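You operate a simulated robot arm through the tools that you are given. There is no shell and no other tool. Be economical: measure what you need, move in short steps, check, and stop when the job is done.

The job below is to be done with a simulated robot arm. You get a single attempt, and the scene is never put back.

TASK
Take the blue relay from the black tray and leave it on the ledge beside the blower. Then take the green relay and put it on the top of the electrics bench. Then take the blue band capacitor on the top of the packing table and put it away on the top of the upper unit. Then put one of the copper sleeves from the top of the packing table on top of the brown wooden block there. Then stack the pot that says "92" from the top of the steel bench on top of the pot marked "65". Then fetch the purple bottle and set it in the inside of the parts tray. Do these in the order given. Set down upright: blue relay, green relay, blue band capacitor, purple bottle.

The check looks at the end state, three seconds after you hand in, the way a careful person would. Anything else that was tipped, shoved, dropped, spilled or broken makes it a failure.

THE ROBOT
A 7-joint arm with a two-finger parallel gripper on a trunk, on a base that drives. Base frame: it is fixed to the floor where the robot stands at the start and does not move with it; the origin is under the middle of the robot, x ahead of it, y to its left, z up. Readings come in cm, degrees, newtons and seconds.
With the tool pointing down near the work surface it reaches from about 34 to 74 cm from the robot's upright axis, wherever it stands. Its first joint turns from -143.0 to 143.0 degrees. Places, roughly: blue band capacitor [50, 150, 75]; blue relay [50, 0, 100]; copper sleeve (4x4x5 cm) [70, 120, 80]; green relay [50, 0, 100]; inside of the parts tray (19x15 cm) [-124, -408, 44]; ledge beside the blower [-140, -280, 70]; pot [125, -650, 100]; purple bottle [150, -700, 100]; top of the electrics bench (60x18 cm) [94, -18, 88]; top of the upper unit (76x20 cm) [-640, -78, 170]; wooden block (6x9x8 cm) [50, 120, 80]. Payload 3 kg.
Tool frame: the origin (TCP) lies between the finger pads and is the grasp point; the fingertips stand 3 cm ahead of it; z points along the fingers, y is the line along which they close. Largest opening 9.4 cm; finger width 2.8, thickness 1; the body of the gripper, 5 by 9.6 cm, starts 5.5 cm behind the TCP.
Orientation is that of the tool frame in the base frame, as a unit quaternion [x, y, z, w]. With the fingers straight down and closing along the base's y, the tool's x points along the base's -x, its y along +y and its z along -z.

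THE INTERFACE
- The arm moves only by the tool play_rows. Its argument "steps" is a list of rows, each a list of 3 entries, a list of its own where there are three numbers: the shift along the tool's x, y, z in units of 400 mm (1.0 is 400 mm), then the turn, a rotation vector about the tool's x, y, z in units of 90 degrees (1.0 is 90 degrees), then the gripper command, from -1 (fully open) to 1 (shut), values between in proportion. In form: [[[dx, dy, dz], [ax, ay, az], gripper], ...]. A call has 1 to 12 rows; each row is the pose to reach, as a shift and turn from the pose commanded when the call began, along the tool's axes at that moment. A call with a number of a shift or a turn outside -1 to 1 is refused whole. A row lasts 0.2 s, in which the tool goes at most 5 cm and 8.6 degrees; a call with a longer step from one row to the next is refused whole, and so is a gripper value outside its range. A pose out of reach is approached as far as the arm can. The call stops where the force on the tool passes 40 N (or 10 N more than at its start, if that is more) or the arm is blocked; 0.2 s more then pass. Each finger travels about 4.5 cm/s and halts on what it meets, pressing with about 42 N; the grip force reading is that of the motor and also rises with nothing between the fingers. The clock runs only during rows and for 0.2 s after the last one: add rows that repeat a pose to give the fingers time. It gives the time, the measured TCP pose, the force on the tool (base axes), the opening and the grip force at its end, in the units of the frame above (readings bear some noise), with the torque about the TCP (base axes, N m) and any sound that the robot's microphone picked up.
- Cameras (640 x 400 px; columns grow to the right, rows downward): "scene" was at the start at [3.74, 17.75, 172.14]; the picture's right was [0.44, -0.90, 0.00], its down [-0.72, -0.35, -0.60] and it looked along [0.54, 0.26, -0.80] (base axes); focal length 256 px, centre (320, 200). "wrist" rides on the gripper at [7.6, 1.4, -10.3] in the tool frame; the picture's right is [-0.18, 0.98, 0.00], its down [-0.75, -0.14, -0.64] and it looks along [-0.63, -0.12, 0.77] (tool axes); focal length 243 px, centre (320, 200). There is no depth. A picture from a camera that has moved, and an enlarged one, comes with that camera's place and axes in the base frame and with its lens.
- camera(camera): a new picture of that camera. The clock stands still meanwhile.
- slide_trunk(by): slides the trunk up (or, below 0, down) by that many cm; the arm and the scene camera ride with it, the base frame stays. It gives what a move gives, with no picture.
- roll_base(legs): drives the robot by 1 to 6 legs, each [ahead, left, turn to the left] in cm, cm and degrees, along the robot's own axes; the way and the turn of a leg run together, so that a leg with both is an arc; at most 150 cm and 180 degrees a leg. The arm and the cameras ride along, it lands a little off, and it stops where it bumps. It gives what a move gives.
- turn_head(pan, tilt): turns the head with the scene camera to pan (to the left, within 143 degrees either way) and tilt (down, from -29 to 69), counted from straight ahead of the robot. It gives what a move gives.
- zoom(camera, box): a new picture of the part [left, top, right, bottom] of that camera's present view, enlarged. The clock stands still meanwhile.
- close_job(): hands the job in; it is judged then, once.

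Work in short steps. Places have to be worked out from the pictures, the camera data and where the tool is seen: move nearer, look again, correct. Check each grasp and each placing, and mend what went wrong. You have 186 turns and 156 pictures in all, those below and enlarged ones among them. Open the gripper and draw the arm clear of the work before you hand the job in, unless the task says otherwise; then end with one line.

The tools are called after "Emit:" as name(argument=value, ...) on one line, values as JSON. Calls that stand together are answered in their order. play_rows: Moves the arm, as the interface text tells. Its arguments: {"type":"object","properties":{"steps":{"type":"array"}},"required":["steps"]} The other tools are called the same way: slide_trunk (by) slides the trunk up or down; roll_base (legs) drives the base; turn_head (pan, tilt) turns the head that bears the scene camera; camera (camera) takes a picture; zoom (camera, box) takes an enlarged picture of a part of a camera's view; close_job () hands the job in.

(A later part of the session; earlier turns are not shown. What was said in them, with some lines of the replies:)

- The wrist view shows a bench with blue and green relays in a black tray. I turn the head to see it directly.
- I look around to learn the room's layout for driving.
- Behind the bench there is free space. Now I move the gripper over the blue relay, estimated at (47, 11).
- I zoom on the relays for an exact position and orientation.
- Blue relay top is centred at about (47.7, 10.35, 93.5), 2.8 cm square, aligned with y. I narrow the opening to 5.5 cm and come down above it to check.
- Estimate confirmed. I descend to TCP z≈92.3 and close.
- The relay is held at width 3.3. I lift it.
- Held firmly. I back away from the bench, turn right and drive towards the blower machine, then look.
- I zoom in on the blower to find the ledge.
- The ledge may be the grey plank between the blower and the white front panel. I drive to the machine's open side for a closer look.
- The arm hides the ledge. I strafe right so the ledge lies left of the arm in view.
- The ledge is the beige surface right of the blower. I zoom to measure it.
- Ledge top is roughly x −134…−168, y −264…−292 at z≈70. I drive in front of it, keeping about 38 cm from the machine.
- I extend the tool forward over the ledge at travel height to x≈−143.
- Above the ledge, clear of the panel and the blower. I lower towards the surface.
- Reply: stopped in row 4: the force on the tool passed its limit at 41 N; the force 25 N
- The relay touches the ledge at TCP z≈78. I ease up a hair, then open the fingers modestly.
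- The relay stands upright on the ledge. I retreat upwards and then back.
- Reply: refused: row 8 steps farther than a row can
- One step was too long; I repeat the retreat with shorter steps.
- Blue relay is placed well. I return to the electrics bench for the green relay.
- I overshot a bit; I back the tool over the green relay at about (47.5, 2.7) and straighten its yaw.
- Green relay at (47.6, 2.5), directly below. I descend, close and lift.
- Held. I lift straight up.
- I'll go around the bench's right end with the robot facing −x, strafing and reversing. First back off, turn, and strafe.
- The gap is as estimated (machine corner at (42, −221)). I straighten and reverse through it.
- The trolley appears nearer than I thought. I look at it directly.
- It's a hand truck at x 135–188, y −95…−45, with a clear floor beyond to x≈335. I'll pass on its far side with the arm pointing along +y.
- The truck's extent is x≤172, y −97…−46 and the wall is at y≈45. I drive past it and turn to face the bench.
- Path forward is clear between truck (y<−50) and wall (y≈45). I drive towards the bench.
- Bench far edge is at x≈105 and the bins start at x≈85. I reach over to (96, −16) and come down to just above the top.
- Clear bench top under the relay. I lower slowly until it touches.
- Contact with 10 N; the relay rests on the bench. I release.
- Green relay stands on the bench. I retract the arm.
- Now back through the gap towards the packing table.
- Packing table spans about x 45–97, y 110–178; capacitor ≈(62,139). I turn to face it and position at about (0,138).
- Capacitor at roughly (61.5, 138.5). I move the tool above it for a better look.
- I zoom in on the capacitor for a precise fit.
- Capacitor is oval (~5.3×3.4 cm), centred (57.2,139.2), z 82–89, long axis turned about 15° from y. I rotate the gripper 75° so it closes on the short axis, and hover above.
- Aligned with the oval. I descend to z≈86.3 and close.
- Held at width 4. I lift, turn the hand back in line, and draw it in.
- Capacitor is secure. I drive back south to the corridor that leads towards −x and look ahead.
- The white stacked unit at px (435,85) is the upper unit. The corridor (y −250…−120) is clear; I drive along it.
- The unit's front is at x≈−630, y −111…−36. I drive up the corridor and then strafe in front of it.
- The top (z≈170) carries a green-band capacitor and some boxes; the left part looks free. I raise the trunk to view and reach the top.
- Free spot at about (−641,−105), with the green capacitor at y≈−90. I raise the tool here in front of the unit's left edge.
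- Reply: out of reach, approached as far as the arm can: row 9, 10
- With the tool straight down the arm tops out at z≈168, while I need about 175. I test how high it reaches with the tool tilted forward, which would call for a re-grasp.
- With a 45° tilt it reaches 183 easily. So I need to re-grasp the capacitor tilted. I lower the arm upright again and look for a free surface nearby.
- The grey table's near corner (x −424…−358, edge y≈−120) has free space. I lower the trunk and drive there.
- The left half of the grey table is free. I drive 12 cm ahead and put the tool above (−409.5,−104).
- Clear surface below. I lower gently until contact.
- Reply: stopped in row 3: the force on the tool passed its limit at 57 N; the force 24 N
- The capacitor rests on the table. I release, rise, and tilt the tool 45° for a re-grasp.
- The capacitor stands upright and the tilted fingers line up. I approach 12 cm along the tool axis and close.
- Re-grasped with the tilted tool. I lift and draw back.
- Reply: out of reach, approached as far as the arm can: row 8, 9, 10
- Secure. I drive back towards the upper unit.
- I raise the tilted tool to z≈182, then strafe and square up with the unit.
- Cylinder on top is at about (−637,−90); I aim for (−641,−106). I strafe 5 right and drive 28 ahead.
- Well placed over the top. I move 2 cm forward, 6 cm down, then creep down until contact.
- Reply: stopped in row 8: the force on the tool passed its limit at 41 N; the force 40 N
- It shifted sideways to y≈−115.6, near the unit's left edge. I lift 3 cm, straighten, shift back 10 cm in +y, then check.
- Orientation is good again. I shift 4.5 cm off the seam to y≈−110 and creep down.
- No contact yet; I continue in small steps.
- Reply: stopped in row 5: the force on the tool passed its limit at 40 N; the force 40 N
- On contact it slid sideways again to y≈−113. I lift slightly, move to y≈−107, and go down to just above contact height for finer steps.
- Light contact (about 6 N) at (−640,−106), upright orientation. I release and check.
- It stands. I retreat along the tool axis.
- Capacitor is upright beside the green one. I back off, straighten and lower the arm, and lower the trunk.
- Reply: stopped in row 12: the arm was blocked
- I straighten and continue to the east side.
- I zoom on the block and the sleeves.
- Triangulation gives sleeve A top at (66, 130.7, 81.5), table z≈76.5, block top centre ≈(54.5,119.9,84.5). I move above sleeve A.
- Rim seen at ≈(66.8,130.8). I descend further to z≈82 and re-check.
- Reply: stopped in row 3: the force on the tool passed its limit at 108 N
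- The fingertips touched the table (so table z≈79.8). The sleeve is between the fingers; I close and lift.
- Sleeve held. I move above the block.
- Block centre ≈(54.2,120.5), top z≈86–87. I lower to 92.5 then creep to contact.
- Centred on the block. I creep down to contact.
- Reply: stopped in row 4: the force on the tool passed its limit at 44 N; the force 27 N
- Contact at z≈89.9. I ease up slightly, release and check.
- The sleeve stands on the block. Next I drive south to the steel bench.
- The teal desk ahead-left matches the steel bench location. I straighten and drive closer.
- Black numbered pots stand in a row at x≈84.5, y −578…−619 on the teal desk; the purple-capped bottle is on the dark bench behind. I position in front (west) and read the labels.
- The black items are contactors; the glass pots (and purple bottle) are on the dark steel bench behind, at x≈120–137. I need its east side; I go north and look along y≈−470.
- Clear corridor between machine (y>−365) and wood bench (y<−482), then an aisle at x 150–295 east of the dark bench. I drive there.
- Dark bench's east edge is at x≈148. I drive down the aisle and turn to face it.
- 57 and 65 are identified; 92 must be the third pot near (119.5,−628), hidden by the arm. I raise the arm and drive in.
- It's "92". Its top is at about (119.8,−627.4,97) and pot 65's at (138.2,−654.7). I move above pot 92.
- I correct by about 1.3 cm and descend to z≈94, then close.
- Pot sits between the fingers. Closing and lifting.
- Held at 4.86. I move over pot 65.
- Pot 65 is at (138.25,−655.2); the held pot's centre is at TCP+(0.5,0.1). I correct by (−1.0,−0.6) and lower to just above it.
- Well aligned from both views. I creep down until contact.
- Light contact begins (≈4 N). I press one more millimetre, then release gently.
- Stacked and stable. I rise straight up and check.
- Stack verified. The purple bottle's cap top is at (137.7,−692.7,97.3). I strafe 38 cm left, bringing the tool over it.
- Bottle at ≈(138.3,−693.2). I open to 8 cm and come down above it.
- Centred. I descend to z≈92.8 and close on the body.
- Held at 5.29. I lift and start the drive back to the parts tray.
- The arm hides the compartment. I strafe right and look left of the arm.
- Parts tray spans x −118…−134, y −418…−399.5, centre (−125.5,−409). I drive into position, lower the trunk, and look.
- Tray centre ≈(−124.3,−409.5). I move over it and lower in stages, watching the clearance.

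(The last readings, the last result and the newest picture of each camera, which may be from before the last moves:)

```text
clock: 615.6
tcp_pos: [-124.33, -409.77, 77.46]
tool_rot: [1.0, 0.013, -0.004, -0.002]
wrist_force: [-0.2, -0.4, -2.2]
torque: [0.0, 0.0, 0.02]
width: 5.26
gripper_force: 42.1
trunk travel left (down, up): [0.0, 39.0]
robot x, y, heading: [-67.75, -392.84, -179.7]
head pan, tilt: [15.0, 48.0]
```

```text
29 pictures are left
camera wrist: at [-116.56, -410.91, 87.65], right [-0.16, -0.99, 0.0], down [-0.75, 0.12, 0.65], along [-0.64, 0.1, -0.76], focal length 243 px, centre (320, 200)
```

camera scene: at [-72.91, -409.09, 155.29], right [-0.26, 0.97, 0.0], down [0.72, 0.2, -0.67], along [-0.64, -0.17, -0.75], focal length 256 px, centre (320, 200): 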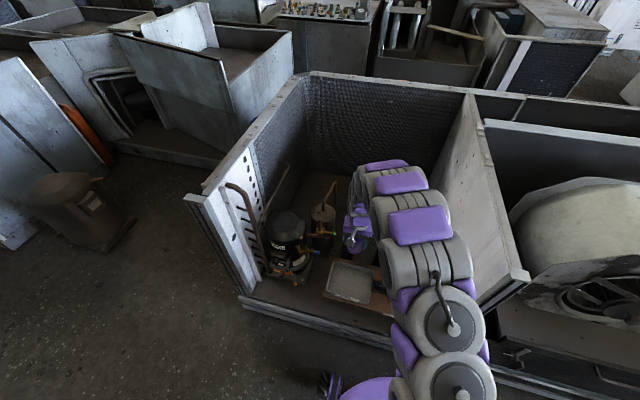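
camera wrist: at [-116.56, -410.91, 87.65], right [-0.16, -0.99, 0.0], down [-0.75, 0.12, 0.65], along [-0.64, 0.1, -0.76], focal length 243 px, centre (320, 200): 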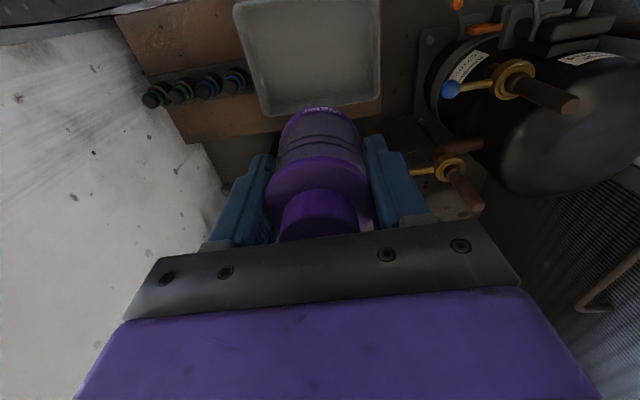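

Still clear on all sides; tray centre ≈(−124.2,−408.8). I lower further to z≈53.

Emit:
play_rows(steps=[[[0, -0.02, 0.1], [0, 0, 0], 1], [[0, -0.02, 0.2], [0, 0, 0], 1], [[0, -0.02, 0.3], [0, 0, 0], 1], [[0, -0.02, 0.4], [0, 0, 0], 1], [[0, -0.02, 0.5], [0, 0, 0], 1], [[0, -0.02, 0.57], [0, 0, 0], 1], [[0, -0.02, 0.61], [0, 0, 0], 1], [[0, -0.02, 0.61], [0, 0, 0], 1]])

Emit:
camera(camera="wrist")

Emit:
camera(camera="scene")

```text
clock: 617.4
tcp_pos: [-124.44, -409.07, 53.2]
tool_rot: [1.0, 0.012, -0.002, -0.001]
wrist_force: [-1.1, 0.4, -2.2]
torque: [0.02, -0.04, 0.0]
width: 5.26
gripper_force: 41.8
trunk travel left (down, up): [0.0, 39.0]
robot x, y, heading: [-67.56, -392.54, -179.8]
head pan, tilt: [15.0, 48.0]
```

```text
28 pictures are left
camera wrist: at [-116.73, -410.11, 63.27], right [-0.16, -0.99, 0.0], down [-0.75, 0.12, 0.65], along [-0.64, 0.1, -0.76], focal length 243 px, centre (320, 200)
```

wrist: 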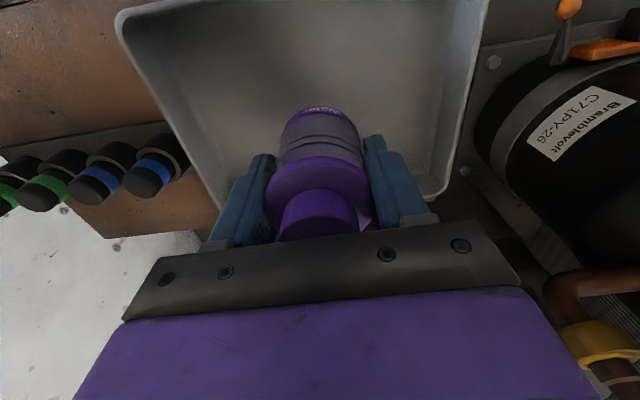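

```text
27 pictures are left
camera scene: at [-72.94, -409.08, 155.29], right [-0.26, 0.97, 0.0], down [0.72, 0.2, -0.67], along [-0.64, -0.17, -0.75], focal length 256 px, centre (320, 200)
```

scene: 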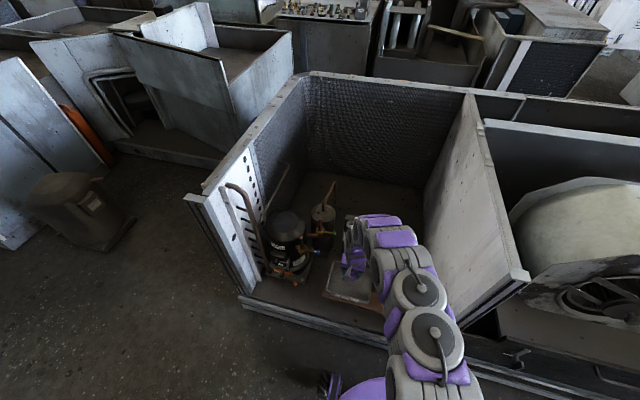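

The bottle is centred inside the tray. I creep down.

Emit:
play_rows(steps=[[[0, 0, 0.02], [0, 0, 0], 1], [[0, 0, 0.04], [0, 0, 0], 1], [[0, 0, 0.06], [0, 0, 0], 1], [[0, 0, 0.075], [0, 0, 0], 1], [[0, 0, 0.085], [0, 0, 0], 1], [[0, 0, 0.095], [0, 0, 0], 1], [[0, 0, 0.105], [0, 0, 0], 1], [[0, 0, 0.115], [0, 0, 0], 1], [[0, 0, 0.115], [0, 0, 0], 1]])

```text
clock: 618.8
tcp_pos: [-124.65, -408.92, 49.76]
tool_rot: [1.0, 0.012, -0.004, -0.001]
wrist_force: [9.8, 1.9, 29.6]
torque: [-0.15, 0.04, 0.05]
width: 5.27
gripper_force: 41.5
trunk travel left (down, up): [0.0, 39.0]
robot x, y, heading: [-67.42, -392.89, -179.8]
head pan, tilt: [15.0, 48.0]
stopped in row 6: the force on the tool passed its limit at 42 N (the readings are from after the stop); the commanded pose is now the measured one
```

Contact at z≈49.8. I ease up a hair, release, and check.

Emit:
play_rows(steps=[[[0, 0, -0.003], [0, 0, 0], 1], [[0, 0, -0.003], [0, 0, 0], 1], [[0, 0, -0.003], [0, 0, 0], 0.3], [[0, 0, -0.003], [0, 0, 0], -0.3], [[0, 0, -0.003], [0, 0, 0], -0.7], [[0, 0, -0.003], [0, 0, 0], -0.7], [[0, 0, -0.003], [0, 0, 0], -0.7]])

Emit:
camera(camera="wrist")

```text
clock: 620.4
tcp_pos: [-124.66, -408.93, 49.73]
tool_rot: [1.0, 0.012, -0.004, -0.002]
wrist_force: [0.5, 0.4, -0.1]
torque: [-0.01, 0.0, 0.0]
width: 7.99
gripper_force: 0.1
trunk travel left (down, up): [0.0, 39.0]
robot x, y, heading: [-67.78, -392.77, -179.7]
head pan, tilt: [15.0, 48.0]
```

```text
26 pictures are left
camera wrist: at [-116.93, -410.08, 59.78], right [-0.16, -0.99, 0.0], down [-0.75, 0.12, 0.65], along [-0.64, 0.1, -0.76], focal length 243 px, centre (320, 200)
```

wrist: 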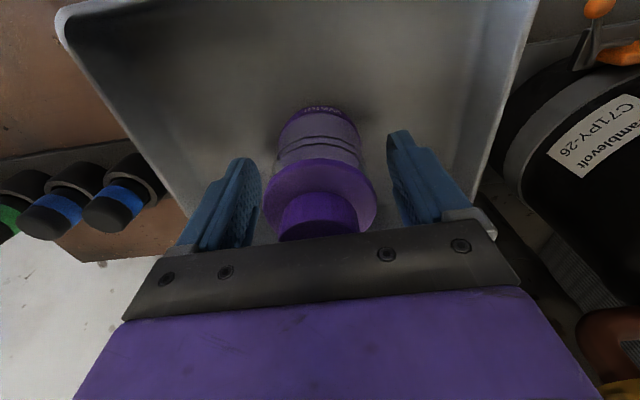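

The bottle stands in the tray. I rise straight up out of the compartment.

Emit:
play_rows(steps=[[[0, 0, -0.06], [0, 0, 0], -0.7], [[0, 0, -0.14], [0, 0, 0], -0.7], [[0, 0, -0.24], [0, 0, 0], -0.7], [[0, 0, -0.34], [0, 0, 0], -0.7], [[0, 0, -0.44], [0, 0, 0], -0.7], [[0, 0, -0.54], [0, 0, 0], -0.7], [[0, 0, -0.64], [0, 0, 0], -0.7], [[0, 0, -0.74], [0, 0, 0], -0.7], [[0, 0, -0.84], [0, 0, 0], -0.7], [[0, 0, -0.94], [0, 0, 0], -0.7], [[0, 0, -1.0], [0, 0, 0], -0.7]])

Emit:
camera(camera="wrist")

```text
clock: 622.8
tcp_pos: [-124.56, -409.31, 89.5]
tool_rot: [1.0, 0.011, -0.002, -0.002]
wrist_force: [0.6, -0.5, -0.3]
torque: [0.0, 0.06, -0.01]
width: 7.97
gripper_force: 0.1
trunk travel left (down, up): [0.0, 39.0]
robot x, y, heading: [-68.04, -392.53, -179.9]
head pan, tilt: [15.0, 48.0]
```

```text
25 pictures are left
camera wrist: at [-116.8, -410.36, 99.65], right [-0.16, -0.99, 0.0], down [-0.75, 0.12, 0.65], along [-0.64, 0.1, -0.76], focal length 243 px, centre (320, 200)
```

wrist: 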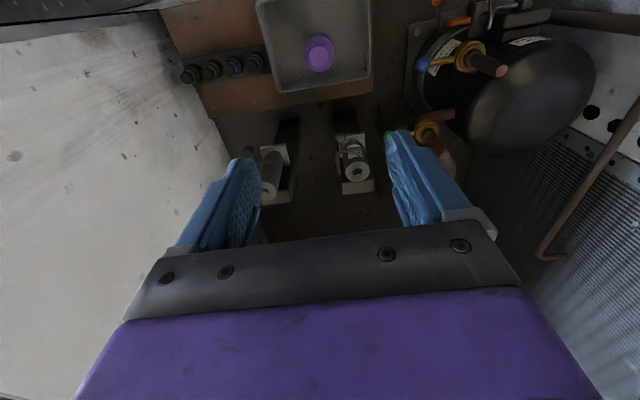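

Bottle stands upright in the tray. I raise the trunk and back the robot clear.

Emit:
slide_trunk(by=17.5)

Emit:
roll_base(legs=[[-45, 0, 0]])

Emit:
turn_head(pan=-15, tilt=38)

Emit:
camera(camera="scene")

```text
clock: 624.8
tcp_pos: [-124.55, -409.37, 107.0]
tool_rot: [1.0, 0.012, -0.004, -0.002]
wrist_force: [0.1, 0.5, 0.3]
torque: [0.04, -0.05, 0.03]
width: 7.99
gripper_force: 0.1
trunk travel left (down, up): [-17.5, 21.5]
robot x, y, heading: [-67.46, -392.71, -179.8]
head pan, tilt: [15.0, 48.0]
```

```text
clock: 627.5
tcp_pos: [-78.29, -409.28, 106.96]
tool_rot: [1.0, 0.014, -0.005, -0.002]
wrist_force: [-0.6, -0.3, 0.5]
torque: [0.0, 0.0, 0.0]
width: 8.02
gripper_force: 0.1
trunk travel left (down, up): [-17.5, 21.5]
robot x, y, heading: [-21.02, -392.48, -179.5]
head pan, tilt: [15.0, 48.0]
```

```text
clock: 628.5
tcp_pos: [-78.16, -409.13, 107.09]
tool_rot: [1.0, 0.014, -0.004, 0.0]
wrist_force: [0.4, -0.1, -0.8]
torque: [0.02, 0.01, 0.01]
width: 8.02
gripper_force: 0.1
trunk travel left (down, up): [-17.5, 21.5]
robot x, y, heading: [-21.56, -392.81, -179.6]
head pan, tilt: [-15.0, 38.0]
```

```text
24 pictures are left
camera scene: at [-27.37, -404.62, 174.24], right [0.25, 0.97, 0.0], down [0.6, -0.15, -0.79], along [-0.76, 0.2, -0.62], focal length 256 px, centre (320, 200)
```

scene: 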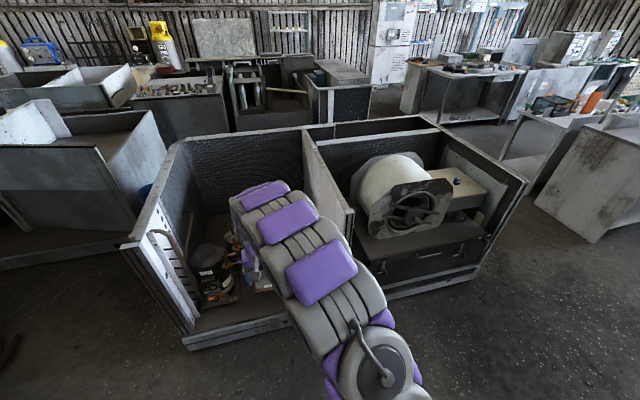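

All six steps are done and the robot stands clear with the gripper open; the blue relay can still be seen on its ledge. I hand in the job.

Emit:
close_job()

```text
The job is handed in.
```

All six items were placed in the order given. The blue relay, green relay, blue band capacitor and purple bottle were upright when last seen. The gripper was open and the arm clear of the work when I handed the job in.
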